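You operate a simulated robot arm through the tools that you are given. There is no shell and no other tool. Be economical: measure what you need, move in short steps, check, and stop when the job is done.

The job below is to be done with a simulated two-armed robot. You get a single attempt, and the scene is never put back.

JOB
Move the sprouted tray to the white cabinet's top shelf; top lamp on, third off.
Fine: shut the glass door; leave the other trays, the second lamp and the damp dial. Where these are worked on the way, their far stop is far enough and under half their travel is too little: glass door.

Only the result counts: the job must be done as asked and must still hold three seconds after the hand-in. Knocking over, shifting, dropping, spilling or breaking anything else fails it.

ROBOT AND FRAMES
Two 7-joint arms with fingered hands on one trunk, on a base that drives. Base frame: it is fixed to the floor where the robot stands at the start and does not move with it; the origin is under the middle of the robot, x ahead of it, y to its left, z up. Lengths are in mm, angles in rad, forces in N, time in s.
The left shoulder is at the start at [57, 125, 1221], the right one opposite. With the tool pointing down near the work surface each hand reaches from about 440 to 800 mm from the robot's upright axis, wherever it stands, measured 20 degrees to its own side. Places, roughly: damp dial [700, 400, 900]; glass door [800, -200, 900]; pink switch [600, 300, 900]; purple switch [500, 200, 900]; teal switch [600, 300, 900]. Payload 3.6 kg a hand.
The TCP of each hand is the grasp point between the finger pads, 30 mm short of the fingertips. In the tool frame z runs along the fingers and y along their closing line. The gripper opens to 104 mm. The gripper's body begins 35 mm behind the TCP. The gripper is a hand of 4 fingers: y runs from the thumb to the fingers, the wrist lies at [-15, -104, -178] in the tool frame, and closing takes about 1.5 s.
Orientation is that of the tool frame in the base frame, as a unit quaternion [w, x, y, z]. With the fingers straight down and the wrist toward the robot, the tool's x, y and z point along [0, 1, 0], [1, 0, 0] and [0, 0, -1] of the base frame.

CONTROLS
- The arms move only by the tool play_rows. It takes "left_series", "right_series" or both (then of equal length, played together; a hand with none holds still); each is a list of rows, each a list of 6 numbers: the turn, a rotation vector about the tool's x, y, z in rad, then the shift along the tool's x, y, z in m. In form: [[rx, ry, rz, tx, ty, tz], ...]. A call has 1 to 20 rows; each row is the pose to reach, as a shift and turn from the pose commanded when the call began, along the tool's axes at that moment. "left_grip" and "right_grip" are, for a hand that has rows, the opening, from 0 (shut) to 1 (fully open), set as the call begins (left out, the last holds). Each row takes 0.2 s and may step no farther than 50 mm and 0.15 rad from the row before; otherwise, or with a gripper value out of range, the whole call is refused. Where a pose cannot be reached the arm comes as near as it can. A force on the tool above 90 N (or 10 N above the force at the start of the call, whichever is more), or a blocked arm, ends the call early, and 0.2 s more pass. The fingers move at their own pace (about 72 mm/s each) and stop on an object; they squeeze with about 27 N. The grip force told is the motor's: it shows also when the fingers shut on nothing. Time passes only in rows, and 0.2 s behind the last, so rows that repeat a pose let the fingers close. It gives the time, the measured TCP pose, the force on the tool (base axes), the opening and the grip force at its end, in the units of the frame above (readings bear some noise), with the torque about the TCP (base axes, N m) and any sound that the robot's microphone picked up, and new pictures: "views" is both (left out), scene, wrist or none (wrist: the cameras of the hands that moved).
- Cameras (640 x 400 px; columns grow to the right, rows downward): "scene" is now at [168.1, -17, 1406.5]; the picture's right is [-0.19, -0.98, 0.00], its down [-0.08, 0.01, -1.00] and it looks along [0.98, -0.19, -0.08] (base axes); focal length 214 px, centre (320, 200). "left" rides on the left gripper at [-61, -92, -130] in its tool frame; the picture's right is [-0.81, -0.27, 0.52], its down [0.53, -0.71, 0.46] and it looks along [0.24, 0.64, 0.72] (tool axes); focal length 275 px, centre (320, 200). "right" rides on the right gripper at [61, -92, -130] in its tool frame; the picture's right is [-0.81, 0.27, -0.52], its down [-0.53, -0.71, 0.46] and it looks along [-0.24, 0.64, 0.72] (tool axes); focal length 275 px, centre (320, 200). There is no depth. A picture from a camera that has moved, and an enlarged one, comes with that camera's place and axes in the base frame and with its lens.
- lift_body(by): slides the trunk up (or, below 0, down) by that many mm; the arms and the scene camera ride with it, the base frame stays. It gives what a move gives, with no picture.
- roll_base(legs): drives the robot by 1 to 6 legs, each [ahead, left, turn to the left] in mm, mm and rad, along the robot's own axes; the way and the turn of a leg run together, so that a leg with both is an arc; at most 1500 mm and 3.142 rad a leg. The arms and the cameras ride along, it lands a little off, and it stops where it bumps. It gives what a move gives, and a new picture of the scene camera.
- set_fingers(index, middle, ring, thumb_bend, thumb_turn, hand): sets how far each is bent, from 0 (flat) to 1 (curled in); at 0.3 the hand is open as for a grip, at 0.7 the pads meet at the TCP. One left out holds its place. A second passes; each finger stops where it meets its share of the squeeze, and holds until it gets a number again. A gripper value or a shape takes the hand back. It gives what a move gives, with no picture; readings hold the bend of each and the force on the fingers (four entries, about 0 where the hand has none), thumb and palm. thumb_turn goes from beside the hand (0) to across from the fingers (1), as for a grip.
- hand_shape(shape, hand): the hand has 4 fingers and takes this shape, open, in about a second: jaw (thumb against the fingers, like two jaws); tri (thumb and two fingers); tip (a fingertip pinch); poke (one finger out to press); point (the index stretched); flat (the hand flat); cup (the hand cupped); fist (a fist). The gripper value then closes the fingers along that shape, each until it touches; the sizes above hold for jaw. It gives what a move gives, with no picture.
- aim_head(pan, tilt): turns the head with the scene camera to pan (to the left, within 1.396 rad either way) and tilt (down, from -0.506 to 1.204), counted from straight ahead of the robot. It gives what a move gives, and a new picture of the scene camera.
- zoom(camera, box): a new picture of the part [left, top, right, bottom] of that camera's present view, enlarged. No time passes.
- sign_off(): hands the job in; it is judged then, once.

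Work in short steps. Places have to be worked out from the pictures, the camera data and where the tool is seen: move nearer, look again, correct. Check each grasp and each placing, and mend what went wrong. You have 120 turns and 260 pictures in all, those below and enlarged ones among them. Open the grippers and draw the arms clear of the work before you hand the job in, unless the task says otherwise; then end with one line.

The tools are called after "Emit:" as name(argument=value, ...) on one line, values as JSON. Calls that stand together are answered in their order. play_rows: Moves the arms, as the interface text tells. Its arguments: {"type":"object","properties":{"left_series":{"type":"array","items":{"type":"array","items":{"type":"number"}}},"left_grip":{"type":"number"},"right_series":{"type":"array","items":{"type":"array","items":{"type":"number"}}},"right_grip":{"type":"number"},"views":{"type":"string","enum":["both","scene","wrist","none"]}},"required":[]} The other tools are called the same way: lift_body (by) slides the trunk up or down; hand_shape (shape, hand) gives the hand a shape; set_fingers (index, middle, ring, thumb_bend, thumb_turn, hand) moves the fingers one by one; roll_base (legs) drives the base; aim_head (pan, tilt) turns the head that bears the scene camera; zoom (camera, box) takes an enlarged picture of a part of a camera's view; sign_off () hands the job in.

At the start:

```text
time_s: 0.0
left_ee_pos: [427.8, 150.0, 1528.8]
left_tool_rot: [0.0, 0.707, 0.707, 0.0]
left_force: [0.7, -0.9, -0.2]
left_moment: [0.02, 0.01, 0.01]
left_opening: 103.6
left_grip_force: 0.1
left_shape: jaw
left_bend: [0.3, 0.3, 0.3, 0.3, 0.98]
left_finger forces: [0.0, 0.1, 0.0, 0.0, 0.1, 0.0]
right_ee_pos: [369.2, -202.7, 1440.5]
right_tool_rot: [0.0, 0.707, 0.707, -0.001]
right_force: [-0.1, -0.8, 0.8]
right_moment: [0.04, 0.0, -0.04]
right_opening: 103.8
right_grip_force: 0.0
right_shape: jaw
right_bend: [0.3, 0.3, 0.3, 0.3, 0.98]
right_finger forces: [0.0, 0.0, 0.0, 0.0, 0.0, 0.1]
trunk travel left (down, up): [-450.0, 86.0]
robot x, y, heading: [-0.3, -0.2, -0.0]
head pan, tilt: [-0.19, 0.077]
```

scene: 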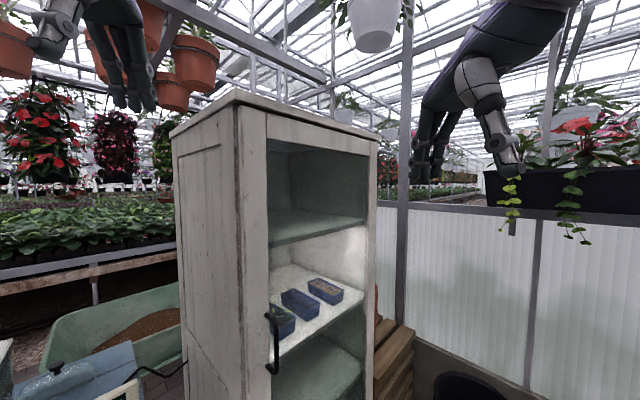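
right: 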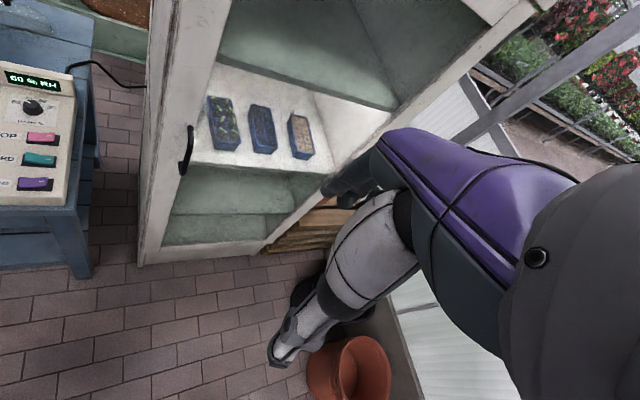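
left: 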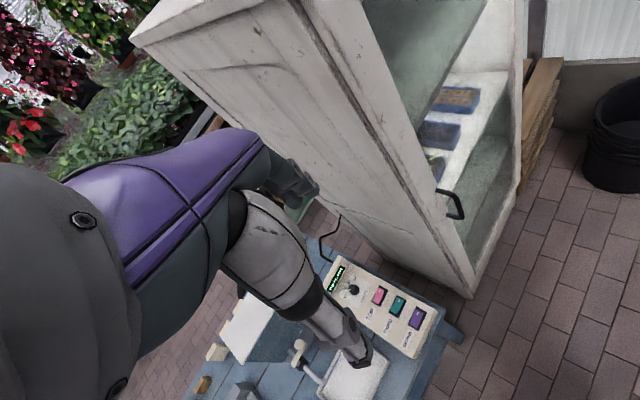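

I start by looking closer at the cabinet and at the control box.

Emit:
zoom(camera="scene", box=[160, 80, 420, 400])

Emit:
zoom(camera="right", box=[0, 40, 120, 240])

Emit:
zoom(camera="right", box=[140, 60, 400, 240])

Emit:
zoom(camera="left", box=[300, 240, 460, 370])

```text
1.25 times, centred on (290, 240) of scene
camera zoom: at [168.1, -17.0, 1406.5], right [-0.19, -0.98, 0.0], down [-0.08, 0.01, -1.0], along [0.98, -0.19, -0.08], focal length 268 px, centre (358, 150)
```

zoom: 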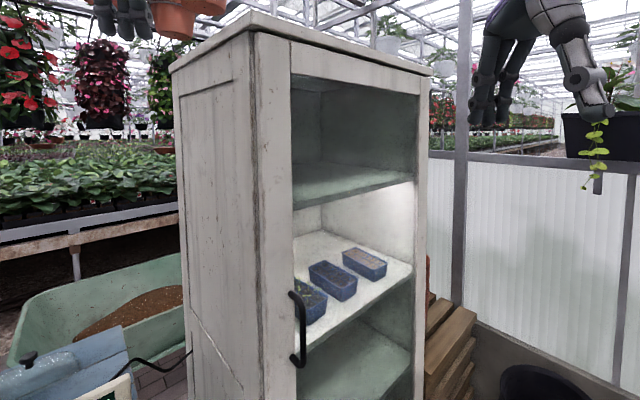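

```text
2.00 times, centred on (60, 140) of right
camera zoom: at [277.0, -140.1, 1569.3], right [0.27, -0.81, 0.52], down [-0.71, -0.53, -0.46], along [0.64, -0.24, -0.72], focal length 551 px, centre (840, 320)
```

zoom: 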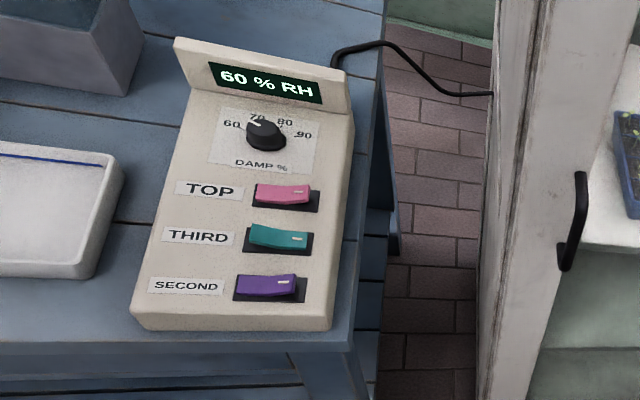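

```text
2.22 times, centred on (270, 150) of right
camera zoom: at [277.0, -140.1, 1569.3], right [0.27, -0.81, 0.52], down [-0.71, -0.53, -0.46], along [0.64, -0.24, -0.72], focal length 612 px, centre (431, 311)
```

zoom: 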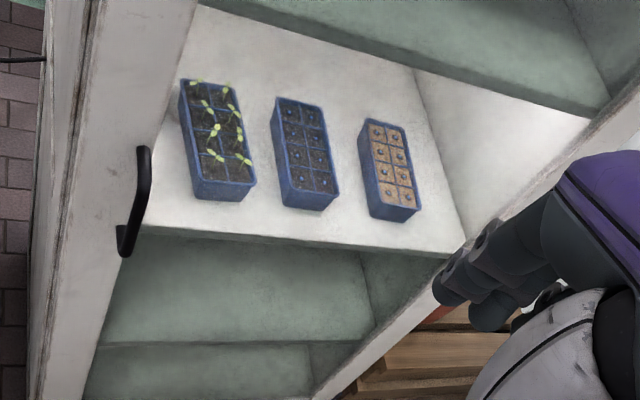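

```text
3.08 times, centred on (380, 305) of left
camera zoom: at [336.7, 89.0, 1657.9], right [-0.27, -0.81, -0.52], down [-0.71, 0.53, -0.46], along [0.64, 0.24, -0.72], focal length 847 px, centre (135, -123)
```

zoom: 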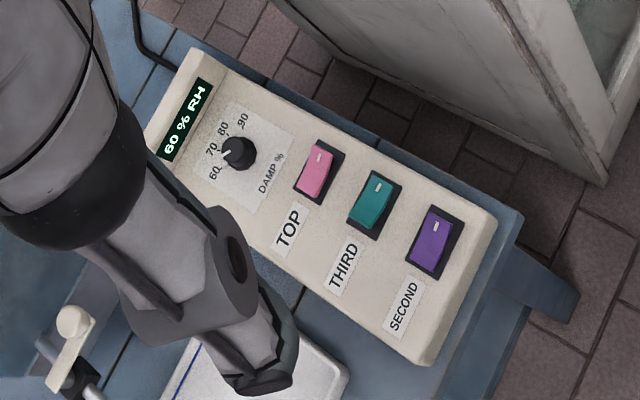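

The cabinet stands turned about 40° with a closed glass door (handle at its left edge). I aim the head at the control box.

Emit:
aim_head(pan=0.5, tilt=0.75)

Emit:
aim_head(pan=-0.2, tilt=0.5)

```text
time_s: 1.1
left_ee_pos: [428.2, 150.0, 1528.0]
left_tool_rot: [0.0, 0.707, 0.708, 0.001]
left_force: [0.9, 0.4, -0.5]
left_moment: [0.03, 0.02, 0.02]
left_opening: 103.9
left_grip_force: 0.1
left_shape: jaw
left_bend: [0.3, 0.3, 0.3, 0.3, 0.98]
left_finger forces: [0.0, 0.0, 0.0, 0.0, 0.1, 0.1]
right_ee_pos: [368.1, -201.4, 1440.5]
right_tool_rot: [-0.001, 0.707, 0.707, 0.0]
right_force: [0.0, -0.8, 0.2]
right_moment: [-0.01, -0.05, 0.03]
right_opening: 103.5
right_grip_force: 0.0
right_shape: jaw
right_bend: [0.3, 0.3, 0.3, 0.3, 0.98]
right_finger forces: [0.1, 0.1, 0.0, 0.0, 0.0, 0.0]
trunk travel left (down, up): [-450.0, 86.0]
robot x, y, heading: [2.6, -0.5, 0.003]
head pan, tilt: [0.499, 0.75]
camera scene: at [150.9, 39.9, 1345.5], right [0.48, -0.88, 0.0], down [-0.6, -0.33, -0.73], along [0.64, 0.35, -0.68], focal length 214 px, centre (320, 200)
```

scene: 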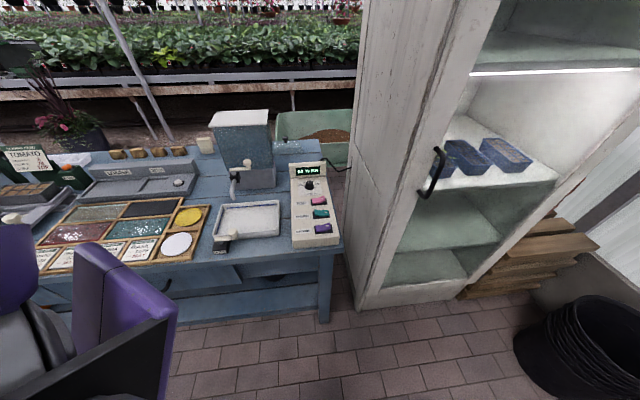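

```text
time_s: 2.1
left_ee_pos: [426.9, 150.7, 1526.9]
left_tool_rot: [0.0, 0.708, 0.707, 0.0]
left_force: [0.1, -0.1, -0.1]
left_moment: [0.01, 0.02, 0.01]
left_opening: 103.9
left_grip_force: 0.1
left_shape: jaw
left_bend: [0.3, 0.3, 0.3, 0.3, 0.98]
left_finger forces: [0.1, 0.1, 0.0, 0.0, 0.1, 0.1]
right_ee_pos: [368.4, -202.6, 1439.8]
right_tool_rot: [0.0, 0.707, 0.707, -0.001]
right_force: [-0.7, -0.5, 1.0]
right_moment: [0.04, 0.0, 0.01]
right_opening: 103.8
right_grip_force: 0.0
right_shape: jaw
right_bend: [0.3, 0.3, 0.3, 0.3, 0.98]
right_finger forces: [0.1, 0.0, 0.0, 0.0, 0.0, 0.0]
trunk travel left (down, up): [-450.0, 86.0]
robot x, y, heading: [-0.0, 1.5, -0.002]
head pan, tilt: [-0.201, 0.499]
camera scene: at [167.3, -17.7, 1367.3], right [-0.2, -0.98, 0.0], down [-0.47, 0.1, -0.88], along [0.86, -0.17, -0.48], focal length 214 px, centre (320, 200)
```

scene: 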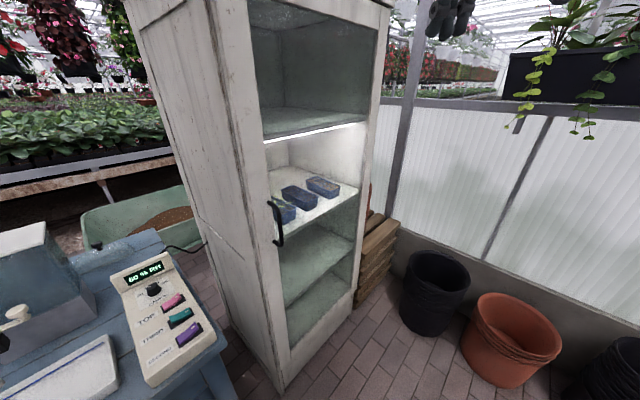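

I zoom on the switches to read their rocker states, and on the lower shelves to look for the third lamp.

Emit:
zoom(camera="scene", box=[100, 240, 230, 390])

Emit:
zoom(camera="scene", box=[230, 110, 390, 370])

Emit:
zoom(camera="left", box=[350, 270, 430, 335])

```text
2.67 times, centred on (165, 315) of scene
camera zoom: at [167.3, -17.7, 1367.3], right [-0.2, -0.98, 0.0], down [-0.47, 0.1, -0.88], along [0.86, -0.17, -0.48], focal length 572 px, centre (733, -107)
```

zoom: 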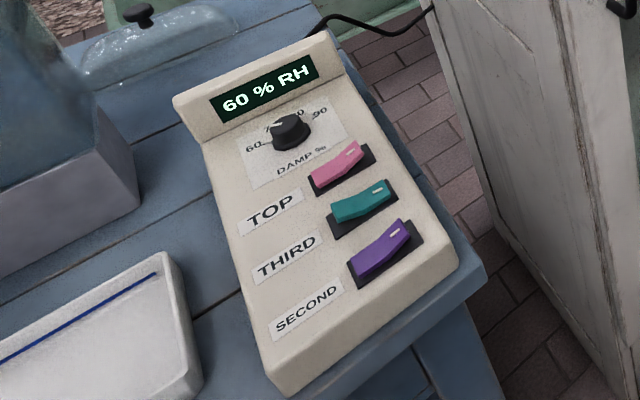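

```text
1.54 times, centred on (310, 240) of scene
camera zoom: at [167.3, -17.7, 1367.3], right [-0.2, -0.98, 0.0], down [-0.47, 0.1, -0.88], along [0.86, -0.17, -0.48], focal length 330 px, centre (335, 138)
```

zoom: 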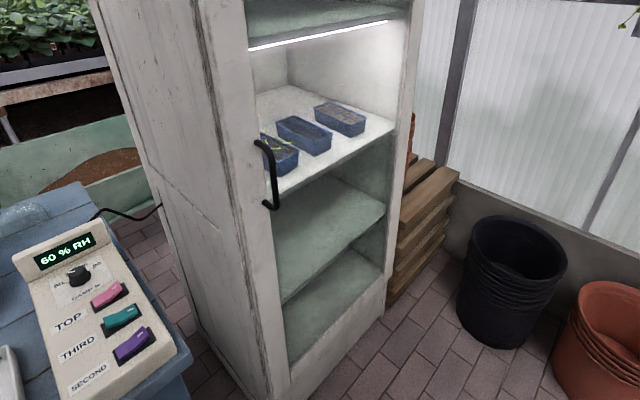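

```text
6.15 times, centred on (390, 302) of left
camera zoom: at [336.8, 89.0, 1657.9], right [-0.27, -0.81, -0.52], down [-0.71, 0.53, -0.46], along [0.64, 0.24, -0.72], focal length 1694 px, centre (-111, -431)
```

zoom: 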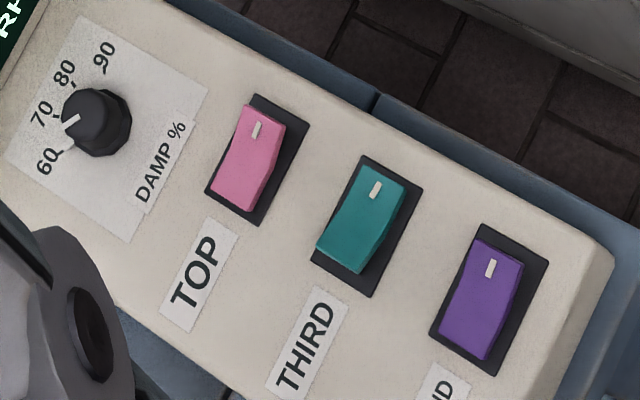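

Pink comes out near (603,293,862), teal (557,256,858), purple (510,226,855), from two cameras. I make a poke hand with the left and lower it over the box for a closer look.

Emit:
hand_shape(hand="left", shape="poke")

Emit:
play_rows(left_series=[[0, 0, 0, 0.0075, 0.009, 0.044], [0, 0, 0, 0.015, 0.018, 0.088], [0, 0, 0, 0.0225, 0.027, 0.132], [0, 0, 0, 0.03, 0.036, 0.176], [0, 0, 0, 0.0375, 0.045, 0.22], [0, 0, 0, 0.045, 0.054, 0.264], [0, 0, 0, 0.0525, 0.063, 0.308], [0, 0, 0, 0.06, 0.072, 0.352], [0, 0, 0, 0.0675, 0.081, 0.396], [0, 0, 0, 0.075, 0.09, 0.44], [0, 0, 0, 0.0825, 0.099, 0.484], [0, 0, 0, 0.09, 0.112, 0.528]], views="wrist")

Emit:
aim_head(pan=0.35, tilt=0.75)

```text
time_s: 3.0
left_ee_pos: [428.5, 149.9, 1528.3]
left_tool_rot: [0.0, 0.707, 0.707, 0.0]
left_force: [-0.2, 0.6, -0.6]
left_moment: [-0.02, -0.01, -0.01]
left_opening: 0.2
left_grip_force: 0.0
left_shape: poke
left_bend: [0.7, 0.7, 0.99, 1.0, 1.0]
left_finger forces: [0.1, 0.0, 0.1, 0.1, 0.0, 0.0]
right_ee_pos: [368.1, -202.6, 1439.1]
right_tool_rot: [0.001, 0.707, 0.707, -0.001]
right_force: [1.1, 0.4, 0.5]
right_moment: [0.03, 0.01, 0.03]
right_opening: 103.7
right_grip_force: 0.1
right_shape: jaw
right_bend: [0.3, 0.3, 0.3, 0.3, 0.98]
right_finger forces: [0.0, 0.1, 0.0, 0.0, 0.0, 0.0]
trunk travel left (down, up): [-450.0, 86.0]
robot x, y, heading: [-2.7, -0.3, 0.005]
head pan, tilt: [-0.201, 0.499]
```

```text
time_s: 5.6
left_ee_pos: [537.8, 242.7, 998.0]
left_tool_rot: [0.0, 0.707, 0.707, 0.0]
left_force: [0.9, -0.3, 0.7]
left_moment: [-0.03, 0.0, 0.02]
left_opening: 0.0
left_grip_force: 0.0
left_shape: poke
left_bend: [0.7, 0.7, 0.99, 1.0, 1.0]
left_finger forces: [0.0, 0.0, 0.1, 0.0, 0.1, 0.0]
right_ee_pos: [369.4, -202.4, 1439.5]
right_tool_rot: [0.0, 0.708, 0.707, 0.001]
right_force: [0.0, -0.1, -0.2]
right_moment: [0.0, 0.02, -0.01]
right_opening: 103.9
right_grip_force: 0.1
right_shape: jaw
right_bend: [0.3, 0.3, 0.3, 0.3, 0.98]
right_finger forces: [0.1, 0.1, 0.0, 0.1, 0.1, 0.0]
trunk travel left (down, up): [-450.0, 86.0]
robot x, y, heading: [0.8, 0.6, -0.002]
head pan, tilt: [-0.201, 0.499]
camera left: at [446.8, 182.4, 1128.5], right [-0.27, -0.81, -0.52], down [-0.71, 0.53, -0.46], along [0.64, 0.24, -0.72], focal length 275 px, centre (320, 200)
```

left: 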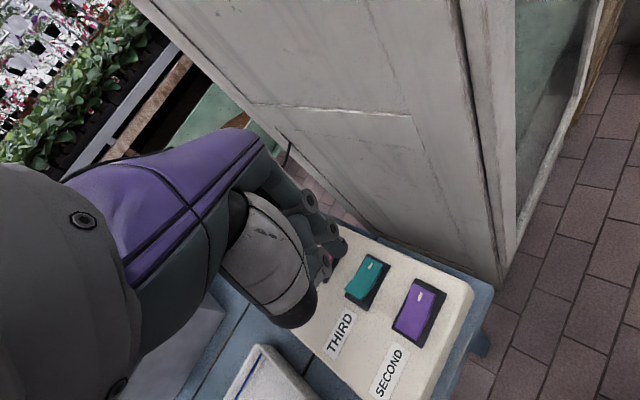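

```text
time_s: 6.6
left_ee_pos: [536.4, 242.0, 999.8]
left_tool_rot: [0.0, 0.707, 0.707, 0.0]
left_force: [0.0, 1.3, 0.2]
left_moment: [-0.01, 0.01, 0.0]
left_opening: 0.4
left_grip_force: 0.1
left_shape: poke
left_bend: [0.7, 0.7, 0.99, 1.0, 1.0]
left_finger forces: [0.0, 0.0, 0.0, 0.0, 0.0, 0.1]
right_ee_pos: [368.7, -202.1, 1440.3]
right_tool_rot: [0.0, 0.708, 0.706, -0.001]
right_force: [1.2, 0.6, -0.1]
right_moment: [-0.01, 0.01, 0.03]
right_opening: 103.7
right_grip_force: 0.1
right_shape: jaw
right_bend: [0.3, 0.3, 0.3, 0.3, 0.98]
right_finger forces: [0.0, 0.0, 0.0, 0.0, 0.0, 0.0]
trunk travel left (down, up): [-450.0, 86.0]
robot x, y, heading: [1.2, -2.8, -0.001]
head pan, tilt: [0.351, 0.75]
camera scene: at [156.0, 28.7, 1345.4], right [0.34, -0.94, 0.0], down [-0.64, -0.23, -0.73], along [0.69, 0.25, -0.68], focal length 214 px, centre (320, 200)
```

scene: 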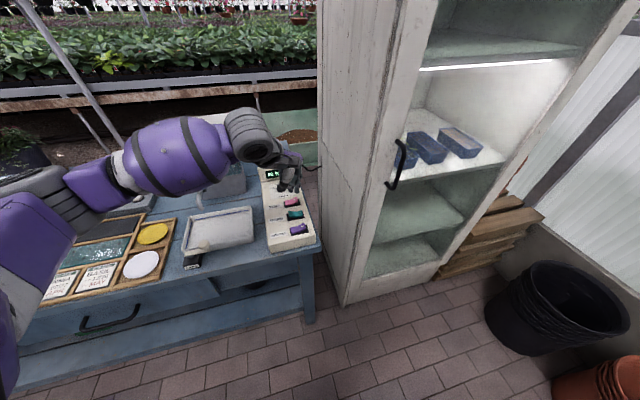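

Emit:
zoom(camera="left", box=[260, 180, 480, 350])

Emit:
zoom(camera="scene", box=[240, 130, 330, 250])

```text
2.35 times, centred on (370, 265) of left
camera zoom: at [446.2, 181.8, 1129.4], right [-0.27, -0.81, -0.52], down [-0.71, 0.53, -0.46], along [0.64, 0.24, -0.72], focal length 648 px, centre (202, 47)
```

zoom: 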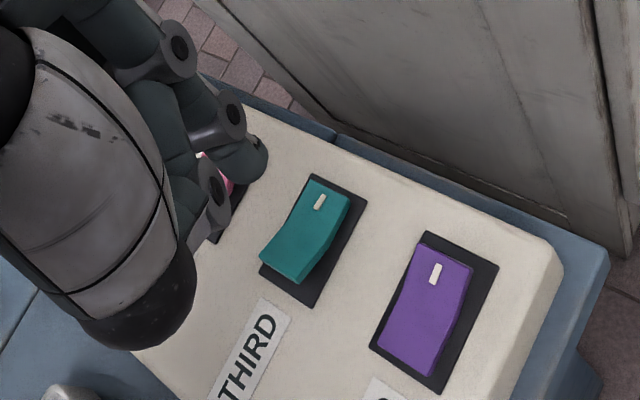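

```text
3.33 times, centred on (285, 190) of scene
camera zoom: at [156.0, 28.7, 1345.4], right [0.34, -0.94, 0.0], down [-0.64, -0.23, -0.73], along [0.69, 0.25, -0.68], focal length 715 px, centre (437, 233)
```

zoom: 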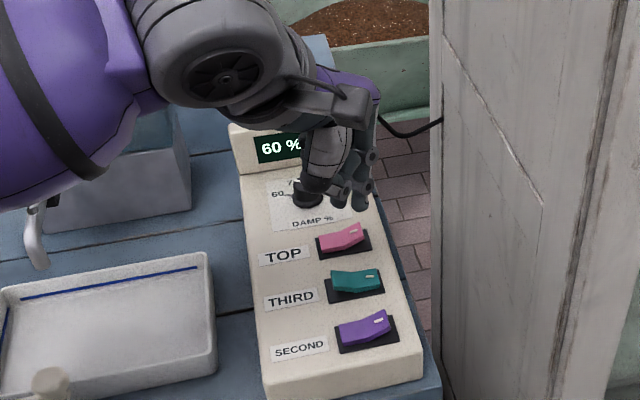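

Pink and purple have the marked (right) end up while teal has the left end up. So teal is the lit lamp (shelves counted from the bottom) and must be pressed on its left end, and pink on its right end. I curl the other fingers and find the index tip.

Emit:
set_fingers(hand="left", index=0.55, middle=1, ring=1, thumb_bend=1, thumb_turn=0.3)

Emit:
zoom(camera="left", box=[220, 140, 440, 320])

Emit:
zoom(camera="scene", box=[240, 110, 330, 230])

```text
time_s: 7.6
left_ee_pos: [537.4, 243.2, 998.9]
left_tool_rot: [-0.001, 0.707, 0.707, 0.0]
left_force: [-0.2, 0.3, 0.8]
left_moment: [0.01, -0.02, -0.02]
left_opening: 45.3
left_grip_force: 0.1
left_shape: fingers
left_bend: [0.55, 1.0, 1.0, 1.0, 0.31]
left_finger forces: [0.0, 0.0, 0.0, 0.0, 0.1, 0.0]
right_ee_pos: [367.4, -201.9, 1438.9]
right_tool_rot: [0.0, 0.708, 0.707, 0.0]
right_force: [-0.4, 1.3, 0.3]
right_moment: [-0.02, 0.01, -0.03]
right_opening: 103.8
right_grip_force: 0.0
right_shape: jaw
right_bend: [0.3, 0.3, 0.3, 0.3, 0.98]
right_finger forces: [0.0, 0.1, 0.0, 0.1, 0.0, 0.0]
trunk travel left (down, up): [-450.0, 86.0]
robot x, y, heading: [2.0, -3.8, 0.002]
head pan, tilt: [0.351, 0.75]
```

```text
2.22 times, centred on (330, 230) of left
camera zoom: at [446.2, 181.9, 1129.1], right [-0.27, -0.81, -0.52], down [-0.71, 0.53, -0.46], along [0.64, 0.24, -0.72], focal length 612 px, centre (298, 133)
```

zoom: 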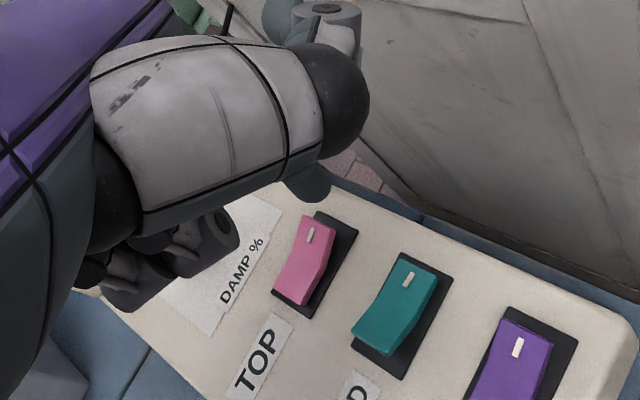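

```text
3.33 times, centred on (285, 170) of scene
camera zoom: at [155.9, 28.8, 1345.4], right [0.34, -0.94, 0.0], down [-0.64, -0.23, -0.73], along [0.69, 0.25, -0.68], focal length 715 px, centre (437, 300)
```

zoom: 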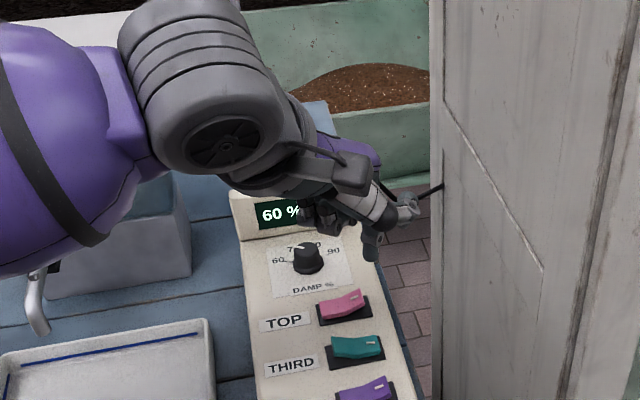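

The index tip comes out near (580,243,954), about 43 mm ahead of and 45 mm below the TCP. I tuck the thumb and move to hover over pink's raised right end, then check.

Emit:
set_fingers(hand="left", thumb_turn=1)

Emit:
play_rows(left_series=[[0, 0, 0, 0.02, 0.015, 0.02], [0, 0, 0, 0.039, 0.031, 0.05]], views="wrist")

Emit:
zoom(camera="left", box=[220, 140, 440, 320])

Emit:
zoom(camera="scene", box=[240, 110, 330, 230])

```text
time_s: 8.6
left_ee_pos: [537.7, 242.7, 1000.1]
left_tool_rot: [0.001, 0.708, 0.707, 0.0]
left_force: [0.2, 0.2, -0.6]
left_moment: [0.05, -0.01, 0.01]
left_opening: 28.2
left_grip_force: 0.0
left_shape: fingers
left_bend: [0.54, 1.0, 1.0, 0.99, 0.97]
left_finger forces: [0.0, 0.0, 0.0, 0.1, 0.1, 0.0]
right_ee_pos: [368.1, -201.7, 1440.2]
right_tool_rot: [0.0, 0.707, 0.707, 0.0]
right_force: [-0.4, 0.3, 0.4]
right_moment: [-0.01, -0.02, -0.02]
right_opening: 103.8
right_grip_force: 0.1
right_shape: jaw
right_bend: [0.3, 0.3, 0.3, 0.3, 0.98]
right_finger forces: [0.1, 0.1, 0.1, 0.1, 0.0, 0.0]
trunk travel left (down, up): [-450.0, 86.0]
robot x, y, heading: [-0.5, 1.8, -0.003]
head pan, tilt: [0.351, 0.75]
```

```text
time_s: 9.2
left_ee_pos: [570.2, 278.7, 946.8]
left_tool_rot: [0.0, 0.707, 0.708, 0.0]
left_force: [0.5, -0.1, -0.4]
left_moment: [0.0, -0.02, -0.02]
left_opening: 27.9
left_grip_force: 0.1
left_shape: fingers
left_bend: [0.54, 1.0, 1.0, 0.99, 0.97]
left_finger forces: [0.1, 0.0, 0.0, 0.0, 0.0, 0.0]
right_ee_pos: [368.5, -202.3, 1440.2]
right_tool_rot: [0.0, 0.708, 0.707, 0.0]
right_force: [-0.3, -0.2, 0.7]
right_moment: [-0.02, 0.03, 0.0]
right_opening: 103.9
right_grip_force: 0.1
right_shape: jaw
right_bend: [0.3, 0.3, 0.3, 0.3, 0.98]
right_finger forces: [0.0, 0.0, 0.0, 0.0, 0.0, 0.0]
trunk travel left (down, up): [-450.0, 86.0]
robot x, y, heading: [1.8, -0.9, 0.004]
head pan, tilt: [0.351, 0.75]
camera left: at [478.6, 217.8, 1077.6], right [-0.27, -0.81, -0.52], down [-0.71, 0.53, -0.46], along [0.64, 0.24, -0.73], focal length 275 px, centre (320, 200)
```

left: 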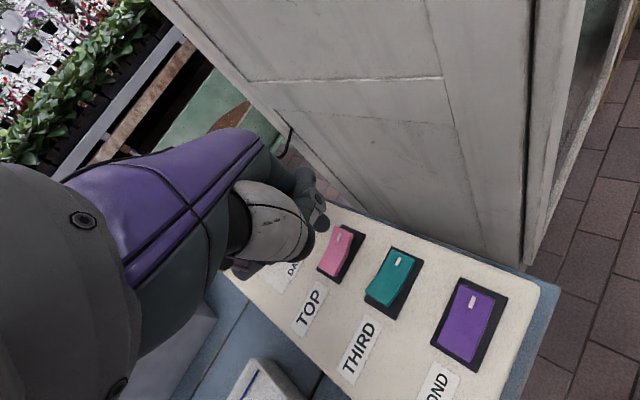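

```text
2.22 times, centred on (330, 230) of left
camera zoom: at [478.6, 217.8, 1077.6], right [-0.27, -0.81, -0.52], down [-0.71, 0.53, -0.46], along [0.64, 0.24, -0.73], focal length 612 px, centre (298, 133)
```

zoom: 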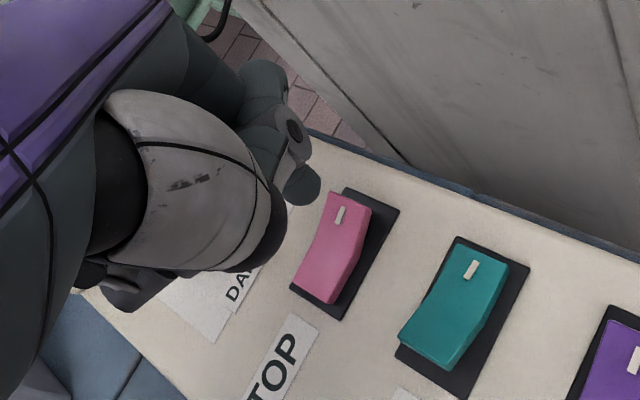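

```text
3.33 times, centred on (285, 170) of scene
camera zoom: at [156.3, 29.0, 1345.3], right [0.34, -0.94, 0.0], down [-0.64, -0.23, -0.73], along [0.69, 0.25, -0.68], focal length 715 px, centre (437, 300)
```

zoom: 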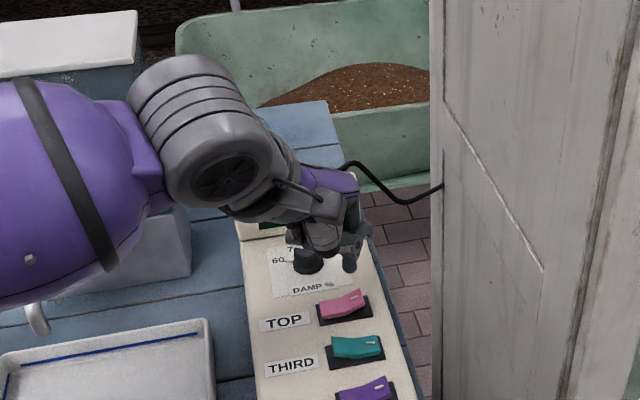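

Tip estimated about 20–25 mm above pink's right end. I lower in steps with a small sideways correction and look.

Emit:
play_rows(left_series=[[0, 0, 0, -0.005, -0.003, 0.005], [0, 0, 0, -0.005, -0.003, 0.012], [0, 0, 0, -0.005, -0.003, 0.018]], views="none")

Emit:
zoom(camera="left", box=[260, 140, 420, 290])

Emit:
zoom(camera="scene", box=[265, 165, 315, 215])

```text
time_s: 10.0
left_ee_pos: [567.2, 273.3, 930.1]
left_tool_rot: [0.0, 0.707, 0.707, 0.0]
left_force: [0.7, 0.3, -0.3]
left_moment: [0.04, 0.02, 0.02]
left_opening: 28.0
left_grip_force: 0.1
left_shape: fingers
left_bend: [0.54, 1.0, 1.0, 0.99, 0.97]
left_finger forces: [0.1, 0.0, 0.1, 0.0, 0.0, 0.0]
right_ee_pos: [368.8, -202.7, 1438.5]
right_tool_rot: [-0.001, 0.707, 0.707, 0.001]
right_force: [-0.3, -0.2, 0.1]
right_moment: [-0.03, 0.0, 0.01]
right_opening: 103.8
right_grip_force: 0.1
right_shape: jaw
right_bend: [0.3, 0.3, 0.3, 0.3, 0.98]
right_finger forces: [0.1, 0.0, 0.0, 0.0, 0.0, 0.0]
trunk travel left (down, up): [-450.0, 86.0]
robot x, y, heading: [-0.4, 2.3, 0.003]
head pan, tilt: [0.351, 0.75]
```

```text
2.67 times, centred on (340, 215) of left
camera zoom: at [475.8, 212.2, 1061.0], right [-0.27, -0.81, -0.52], down [-0.71, 0.53, -0.46], along [0.64, 0.24, -0.72], focal length 734 px, centre (267, 160)
```

zoom: 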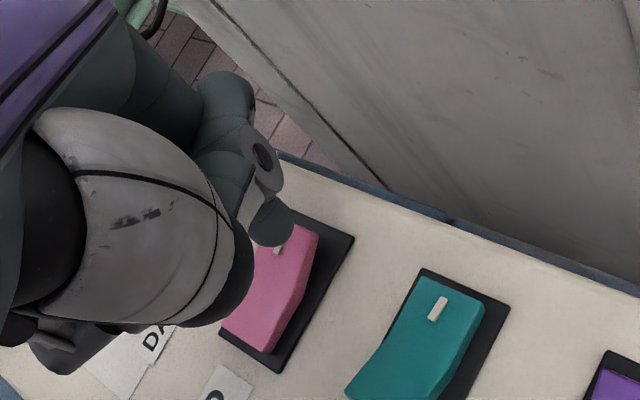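

```text
8.00 times, centred on (290, 190) of scene
camera zoom: at [155.9, 28.8, 1345.4], right [0.34, -0.94, 0.0], down [-0.64, -0.23, -0.73], along [0.69, 0.25, -0.68], focal length 1716 px, centre (560, 280)
```

zoom: 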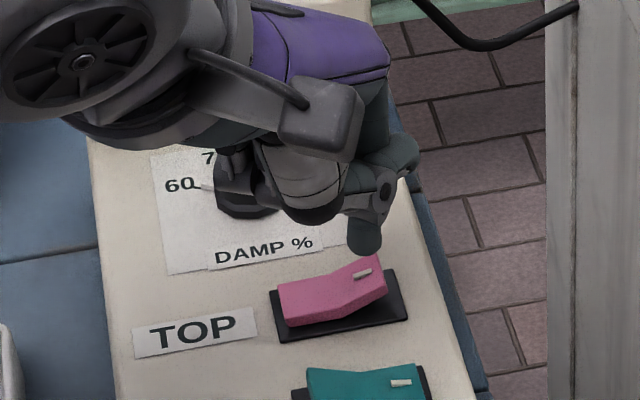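

The tip is almost on the raised end of pink. I press down in small steps.

Emit:
play_rows(left_series=[[0, 0, 0, 0, -0.003, 0.005], [0, 0, 0, 0, -0.003, 0.01], [0, 0, 0, 0, -0.003, 0.014]], views="none")

Emit:
zoom(camera="scene", box=[265, 165, 315, 215])

```text
time_s: 10.8
left_ee_pos: [564.9, 273.4, 918.7]
left_tool_rot: [0.0, 0.707, 0.707, 0.0]
left_force: [-0.3, -0.4, -0.2]
left_moment: [-0.02, 0.02, 0.02]
left_opening: 28.5
left_grip_force: 0.1
left_shape: fingers
left_bend: [0.54, 1.0, 1.0, 0.99, 0.97]
left_finger forces: [0.0, 0.0, 0.0, 0.0, 0.1, 0.0]
right_ee_pos: [367.4, -202.7, 1439.2]
right_tool_rot: [0.0, 0.707, 0.707, 0.001]
right_force: [0.1, -0.4, -0.3]
right_moment: [-0.01, -0.01, 0.0]
right_opening: 103.7
right_grip_force: 0.0
right_shape: jaw
right_bend: [0.3, 0.3, 0.3, 0.3, 0.98]
right_finger forces: [0.0, 0.0, 0.0, 0.0, 0.0, 0.1]
trunk travel left (down, up): [-450.0, 86.0]
robot x, y, heading: [2.1, 2.0, -0.001]
head pan, tilt: [0.351, 0.75]
```

```text
8.00 times, centred on (290, 190) of scene
camera zoom: at [155.9, 28.8, 1345.4], right [0.34, -0.94, 0.0], down [-0.64, -0.23, -0.73], along [0.69, 0.25, -0.68], focal length 1716 px, centre (560, 280)
```

zoom: 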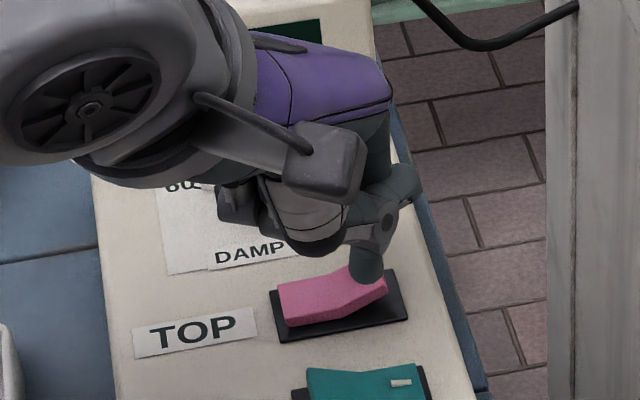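

Still no contact, well lined up. I continue down.

Emit:
play_rows(left_series=[[0, 0, 0, 0, 0, 0.004], [0, 0, 0, 0, 0, 0.008], [0, 0, 0, 0, 0, 0.012], [0, 0, 0, 0, 0, 0.015]], views="none")

Emit:
zoom(camera="scene", box=[265, 165, 315, 215])

```text
time_s: 11.8
left_ee_pos: [563.9, 274.4, 902.3]
left_tool_rot: [0.0, 0.707, 0.707, 0.0]
left_force: [0.4, 0.2, 0.6]
left_moment: [0.01, 0.0, -0.01]
left_opening: 28.3
left_grip_force: 0.0
left_shape: fingers
left_bend: [0.54, 1.0, 1.0, 0.99, 0.97]
left_finger forces: [0.0, 0.0, 0.0, 0.0, 0.1, 0.0]
right_ee_pos: [368.1, -202.1, 1440.8]
right_tool_rot: [0.0, 0.707, 0.707, 0.0]
right_force: [-0.2, -0.9, -1.1]
right_moment: [0.02, 0.01, -0.02]
right_opening: 103.8
right_grip_force: 0.1
right_shape: jaw
right_bend: [0.3, 0.3, 0.3, 0.3, 0.98]
right_finger forces: [0.0, 0.0, 0.0, 0.1, 0.1, 0.0]
trunk travel left (down, up): [-450.0, 86.0]
robot x, y, heading: [2.8, 0.0, -0.002]
head pan, tilt: [0.351, 0.75]
```

```text
8.00 times, centred on (290, 190) of scene
camera zoom: at [155.9, 28.8, 1345.4], right [0.34, -0.94, 0.0], down [-0.64, -0.23, -0.73], along [0.69, 0.25, -0.68], focal length 1716 px, centre (560, 280)
```

zoom: 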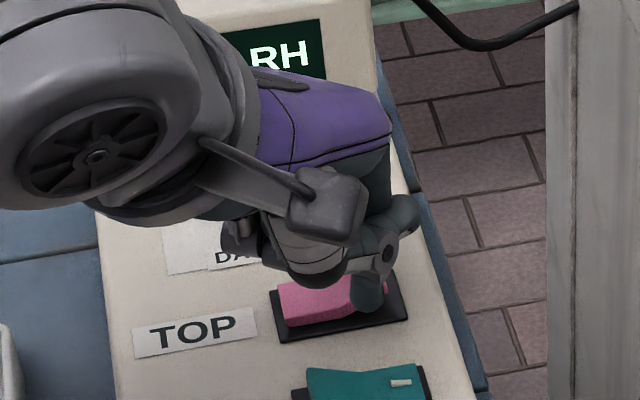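

I check from the wrist camera where the tip is relative to pink.

Emit:
zoom(camera="left", box=[260, 140, 420, 290])

```text
2.67 times, centred on (340, 215) of left
camera zoom: at [473.7, 212.5, 1032.6], right [-0.27, -0.81, -0.52], down [-0.71, 0.53, -0.46], along [0.64, 0.24, -0.72], focal length 734 px, centre (267, 160)
```

zoom: 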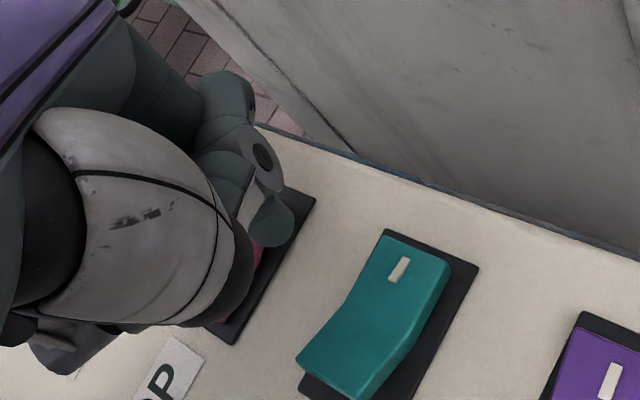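

The pink outline looks lower at the right end; I lift to see whether it has flipped.

Emit:
play_rows(left_series=[[0, 0, 0, 0, 0, -0.03], [0, 0, 0, 0, 0, -0.06]], views="scene")

Emit:
zoom(camera="scene", box=[265, 165, 315, 215])

```text
time_s: 12.4
left_ee_pos: [566.2, 273.3, 962.5]
left_tool_rot: [0.0, 0.708, 0.706, 0.0]
left_force: [0.9, -0.7, -0.8]
left_moment: [0.0, 0.01, 0.0]
left_opening: 28.4
left_grip_force: 0.1
left_shape: fingers
left_bend: [0.54, 1.0, 1.0, 0.99, 0.97]
left_finger forces: [0.0, 0.0, 0.0, 0.0, 0.0, 0.0]
right_ee_pos: [367.4, -202.7, 1439.1]
right_tool_rot: [0.0, 0.707, 0.708, 0.0]
right_force: [-0.1, 0.2, 0.3]
right_moment: [0.02, 0.03, -0.02]
right_opening: 103.6
right_grip_force: 0.0
right_shape: jaw
right_bend: [0.3, 0.3, 0.3, 0.3, 0.98]
right_finger forces: [0.0, 0.0, 0.1, 0.0, 0.0, 0.0]
trunk travel left (down, up): [-450.0, 86.0]
robot x, y, heading: [0.3, 1.7, -0.001]
head pan, tilt: [0.351, 0.75]
camera scene: at [155.7, 28.7, 1345.4], right [0.34, -0.94, 0.0], down [-0.64, -0.23, -0.73], along [0.69, 0.25, -0.68], focal length 214 px, centre (320, 200)
```

scene: 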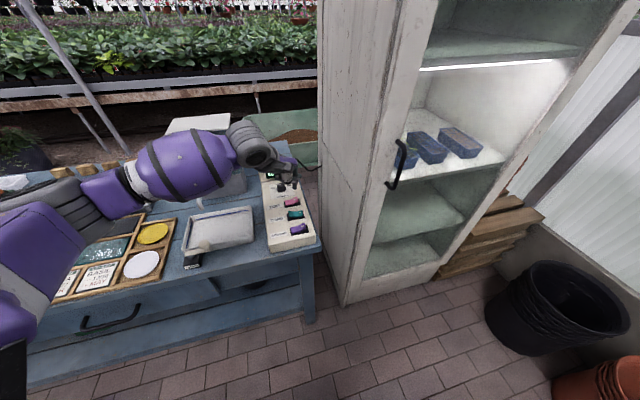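

```text
8.00 times, centred on (290, 190) of scene
camera zoom: at [155.7, 28.7, 1345.4], right [0.34, -0.94, 0.0], down [-0.64, -0.23, -0.73], along [0.69, 0.25, -0.68], focal length 1716 px, centre (560, 280)
```

zoom: 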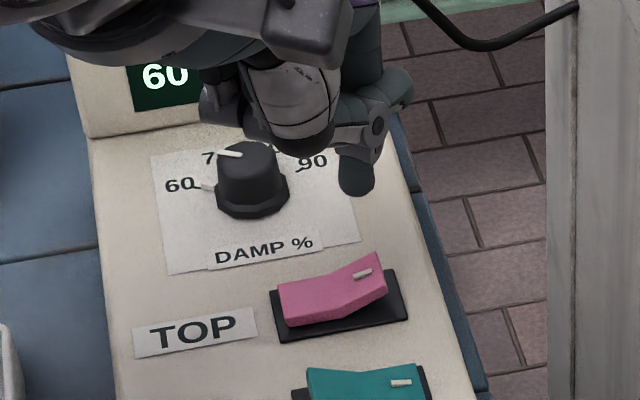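

Not flipped: the tip is really about (+27,-2,-30) from the TCP, so it hung short. Also the curled ring finger would come near the dial, so I yaw the hand 60° to swing the other fingers away from the dial, repositioning over pink's right end.

Emit:
play_rows(left_series=[[0, 0, 0.15, 0.005, 0.005, 0], [0, 0, 0.3, 0.01, 0.01, 0], [0, 0, 0.45, 0.015, 0.015, 0], [0, 0, 0.6, 0.02, 0.02, 0], [0, 0, 0.75, 0.025, 0.025, 0], [0, 0, 0.9, 0.03, 0.03, 0], [0, 0, 1.047, 0.034, 0.033, 0], [0, 0, 1.047, 0.034, 0.033, 0.03]], views="wrist")

Emit:
zoom(camera="scene", box=[260, 160, 320, 220])

```text
time_s: 14.2
left_ee_pos: [493.7, 174.9, 894.3]
left_tool_rot: [-0.003, 0.951, 0.307, 0.036]
left_force: [-0.1, 1.5, -0.4]
left_moment: [-0.05, 0.02, 0.0]
left_opening: 28.2
left_grip_force: 0.0
left_shape: fingers
left_bend: [0.54, 1.0, 1.0, 0.99, 0.97]
left_finger forces: [0.0, 0.0, 0.0, 0.1, 0.1, 0.0]
left hand out of reach, approached as far as the arm can: row 3, 4, 5, 6, 7, 8
right_ee_pos: [367.8, -197.6, 1440.8]
right_tool_rot: [0.002, 0.707, 0.707, -0.002]
right_force: [-0.2, 1.2, -1.3]
right_moment: [-0.06, 0.02, -0.03]
right_opening: 103.7
right_grip_force: 0.1
right_shape: jaw
right_bend: [0.3, 0.3, 0.3, 0.3, 0.98]
right_finger forces: [0.0, 0.1, 0.0, 0.0, 0.1, 0.0]
trunk travel left (down, up): [-450.0, 86.0]
robot x, y, heading: [-2.1, 1.9, 0.001]
head pan, tilt: [0.351, 0.75]
camera left: at [383.1, 210.5, 1018.6], right [-0.78, -0.24, -0.58], down [0.04, 0.9, -0.43], along [0.62, -0.36, -0.69], focal length 275 px, centre (320, 200)
```

left: 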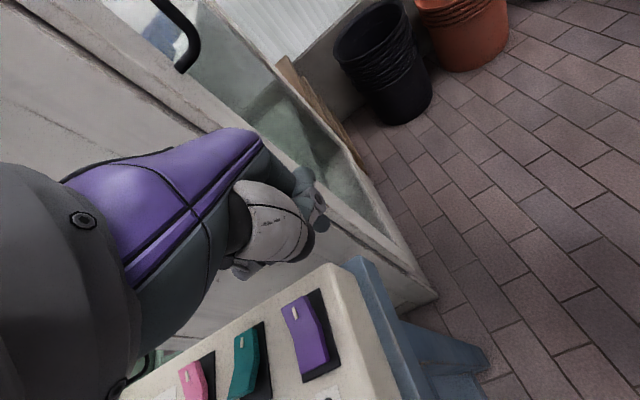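

```text
6.67 times, centred on (290, 190) of scene
camera zoom: at [156.0, 32.9, 1345.2], right [0.34, -0.94, 0.0], down [-0.64, -0.24, -0.73], along [0.69, 0.25, -0.68], focal length 1430 px, centre (520, 267)
```

zoom: 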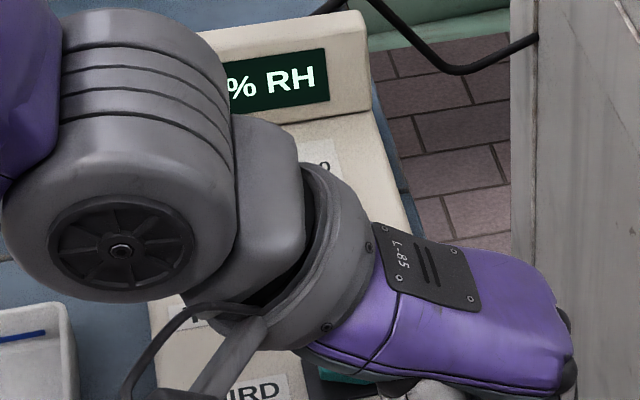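

The yaw was out of reach and the hand came back low over the box. I lift away first.

Emit:
play_rows(left_series=[[0, 0, 0, 0, 0, -0.04], [0, 0, 0, 0, 0, -0.08], [0, 0, 0, 0, 0, -0.1]], views="scene")

```text
time_s: 15.0
left_ee_pos: [468.3, 170.5, 965.4]
left_tool_rot: [-0.005, 0.95, 0.31, 0.038]
left_force: [0.3, 0.9, 1.1]
left_moment: [0.0, 0.02, -0.01]
left_opening: 28.3
left_grip_force: 0.0
left_shape: fingers
left_bend: [0.54, 1.0, 1.0, 0.99, 0.97]
left_finger forces: [0.0, 0.1, 0.0, 0.0, 0.0, 0.0]
left hand out of reach, approached as far as the arm can: row 1, 2, 3
right_ee_pos: [367.8, -202.6, 1440.3]
right_tool_rot: [0.0, 0.707, 0.707, 0.001]
right_force: [0.7, 0.4, -0.3]
right_moment: [-0.02, -0.02, 0.01]
right_opening: 103.9
right_grip_force: 0.1
right_shape: jaw
right_bend: [0.3, 0.3, 0.3, 0.3, 0.98]
right_finger forces: [0.1, 0.1, 0.1, 0.0, 0.1, 0.0]
trunk travel left (down, up): [-450.0, 86.0]
robot x, y, heading: [-1.9, -1.6, 0.001]
head pan, tilt: [0.351, 0.75]
camera scene: at [155.2, 28.8, 1345.5], right [0.34, -0.94, 0.0], down [-0.64, -0.23, -0.73], along [0.69, 0.25, -0.68], focal length 214 px, centre (320, 200)
```

scene: 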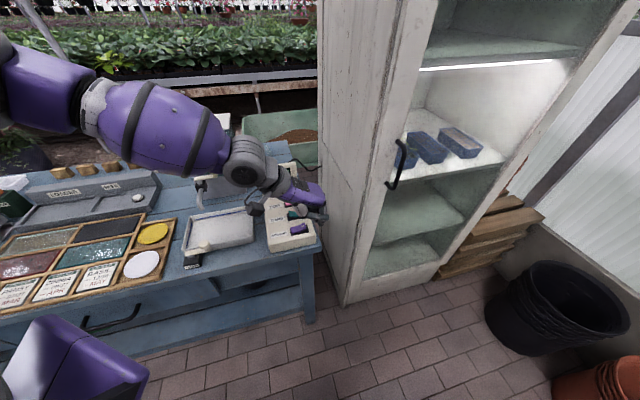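

I undo the yaw stepwise to return to the reachable orientation.

Emit:
play_rows(left_series=[[0, 0, -0.15, -0.01, 0.003, 0], [0, 0, -0.3, -0.02, 0.006, 0], [0, 0, -0.45, -0.03, 0.009, 0], [0, 0, -0.6, -0.04, 0.012, 0], [0, 0, -0.75, -0.05, 0.015, 0], [0, 0, -0.9, -0.055, 0.018, 0], [0, 0, -1.047, -0.057, 0.021, 0]], views="wrist")

Emit:
zoom(camera="scene", box=[240, 110, 340, 260])

```text
time_s: 16.6
left_ee_pos: [434.0, 119.7, 963.7]
left_tool_rot: [0.014, 0.669, 0.743, 0.033]
left_force: [-0.2, -0.2, 0.4]
left_moment: [-0.01, 0.0, 0.01]
left_opening: 28.1
left_grip_force: 0.1
left_shape: fingers
left_bend: [0.54, 1.0, 1.0, 0.99, 0.97]
left_finger forces: [0.0, 0.0, 0.1, 0.1, 0.1, 0.1]
right_ee_pos: [367.5, -202.2, 1439.9]
right_tool_rot: [0.001, 0.707, 0.707, 0.0]
right_force: [0.2, 0.5, 0.4]
right_moment: [-0.02, 0.01, 0.02]
right_opening: 103.5
right_grip_force: 0.1
right_shape: jaw
right_bend: [0.3, 0.3, 0.3, 0.3, 0.98]
right_finger forces: [0.0, 0.1, 0.0, 0.1, 0.0, 0.0]
trunk travel left (down, up): [-450.0, 86.0]
robot x, y, heading: [1.0, -2.3, 0.001]
head pan, tilt: [0.351, 0.75]
camera left: at [342.1, 46.3, 1085.8], right [-0.15, -0.82, -0.55], down [-0.73, 0.47, -0.49], along [0.66, 0.33, -0.67], focal length 275 px, centre (320, 200)
```

left: 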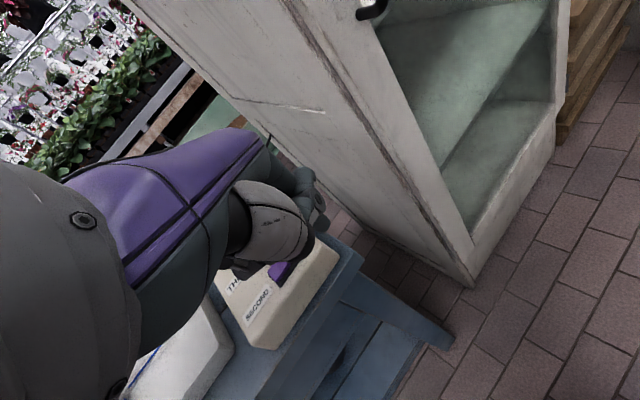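

```text
2.67 times, centred on (290, 185) of scene
camera zoom: at [156.1, 28.4, 1345.4], right [0.34, -0.94, 0.0], down [-0.64, -0.23, -0.73], along [0.69, 0.25, -0.68], focal length 572 px, centre (400, 240)
```

zoom: 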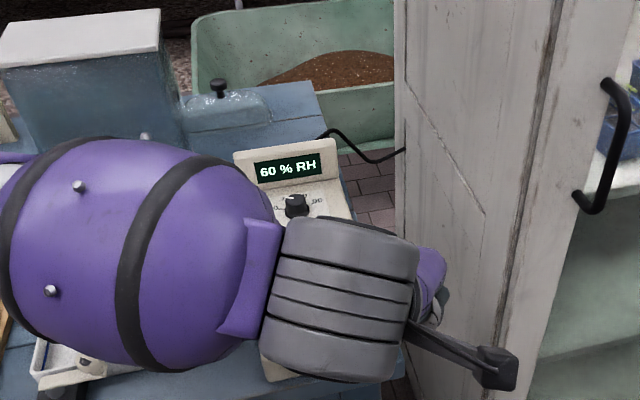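

Commands restart from the reached pose. I straighten the hand and return near the box, staying high; then I'll roll the hand so the index is the lowest finger.

Emit:
play_rows(left_series=[[0.016, -0.007, 0.026, 0.0, 0.0, -0.03], [0.033, -0.013, 0.052, 0.032, 0.046, -0.03], [0.05, -0.02, 0.08, 0.064, 0.09, -0.02], [0.066, -0.027, 0.105, 0.0966, 0.132, -0.0084]], views="none")

Emit:
play_rows(left_series=[[0, 0.13, 0.05, 0, 0, 0], [0, 0.26, 0.1, 0.01, 0.005, 0], [0, 0.39, 0.15, 0.02, 0.01, 0], [0, 0.5, 0.15, 0.03, 0.014, 0.01]], views="wrist")

Emit:
zoom(camera="scene", box=[260, 160, 320, 220])

```text
refused: row 2 steps farther than a row can; nothing moved
```

```text
time_s: 17.6
left_ee_pos: [445.9, 152.5, 952.0]
left_tool_rot: [-0.173, 0.693, 0.671, 0.2]
left_force: [0.0, 0.1, -0.5]
left_moment: [-0.04, 0.03, 0.01]
left_opening: 28.2
left_grip_force: 0.3
left_shape: fingers
left_bend: [0.54, 1.0, 1.0, 0.99, 0.97]
left_finger forces: [0.0, 0.0, 0.1, 0.0, 0.0, 0.0]
right_ee_pos: [367.7, -202.1, 1439.8]
right_tool_rot: [0.0, 0.707, 0.707, -0.001]
right_force: [-0.2, 0.2, -0.5]
right_moment: [0.0, -0.03, 0.0]
right_opening: 103.7
right_grip_force: 0.1
right_shape: jaw
right_bend: [0.3, 0.3, 0.3, 0.3, 0.98]
right_finger forces: [0.0, 0.0, 0.1, 0.0, 0.1, 0.0]
trunk travel left (down, up): [-450.0, 86.0]
robot x, y, heading: [-2.5, 1.5, 0.001]
head pan, tilt: [0.351, 0.75]
camera left: at [347.8, 36.7, 1031.2], right [-0.27, -0.42, -0.86], down [-0.68, 0.72, -0.14], along [0.68, 0.55, -0.48], focal length 275 px, centre (320, 200)
```

left: 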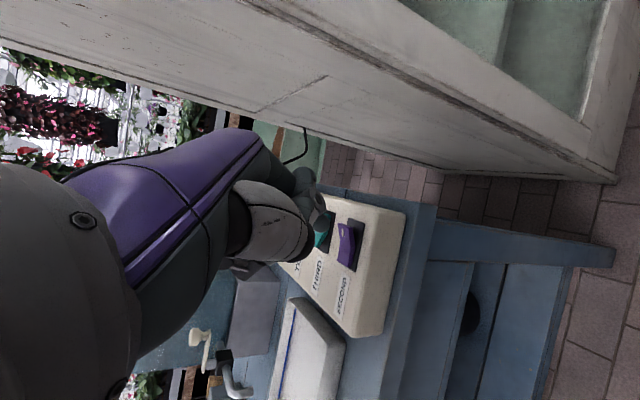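

```text
6.67 times, centred on (290, 190) of scene
camera zoom: at [156.2, 28.6, 1345.3], right [0.34, -0.94, 0.0], down [-0.64, -0.23, -0.73], along [0.69, 0.25, -0.68], focal length 1430 px, centre (520, 267)
```

zoom: 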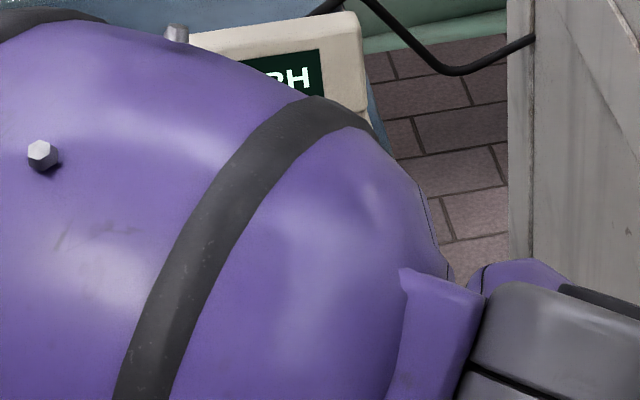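

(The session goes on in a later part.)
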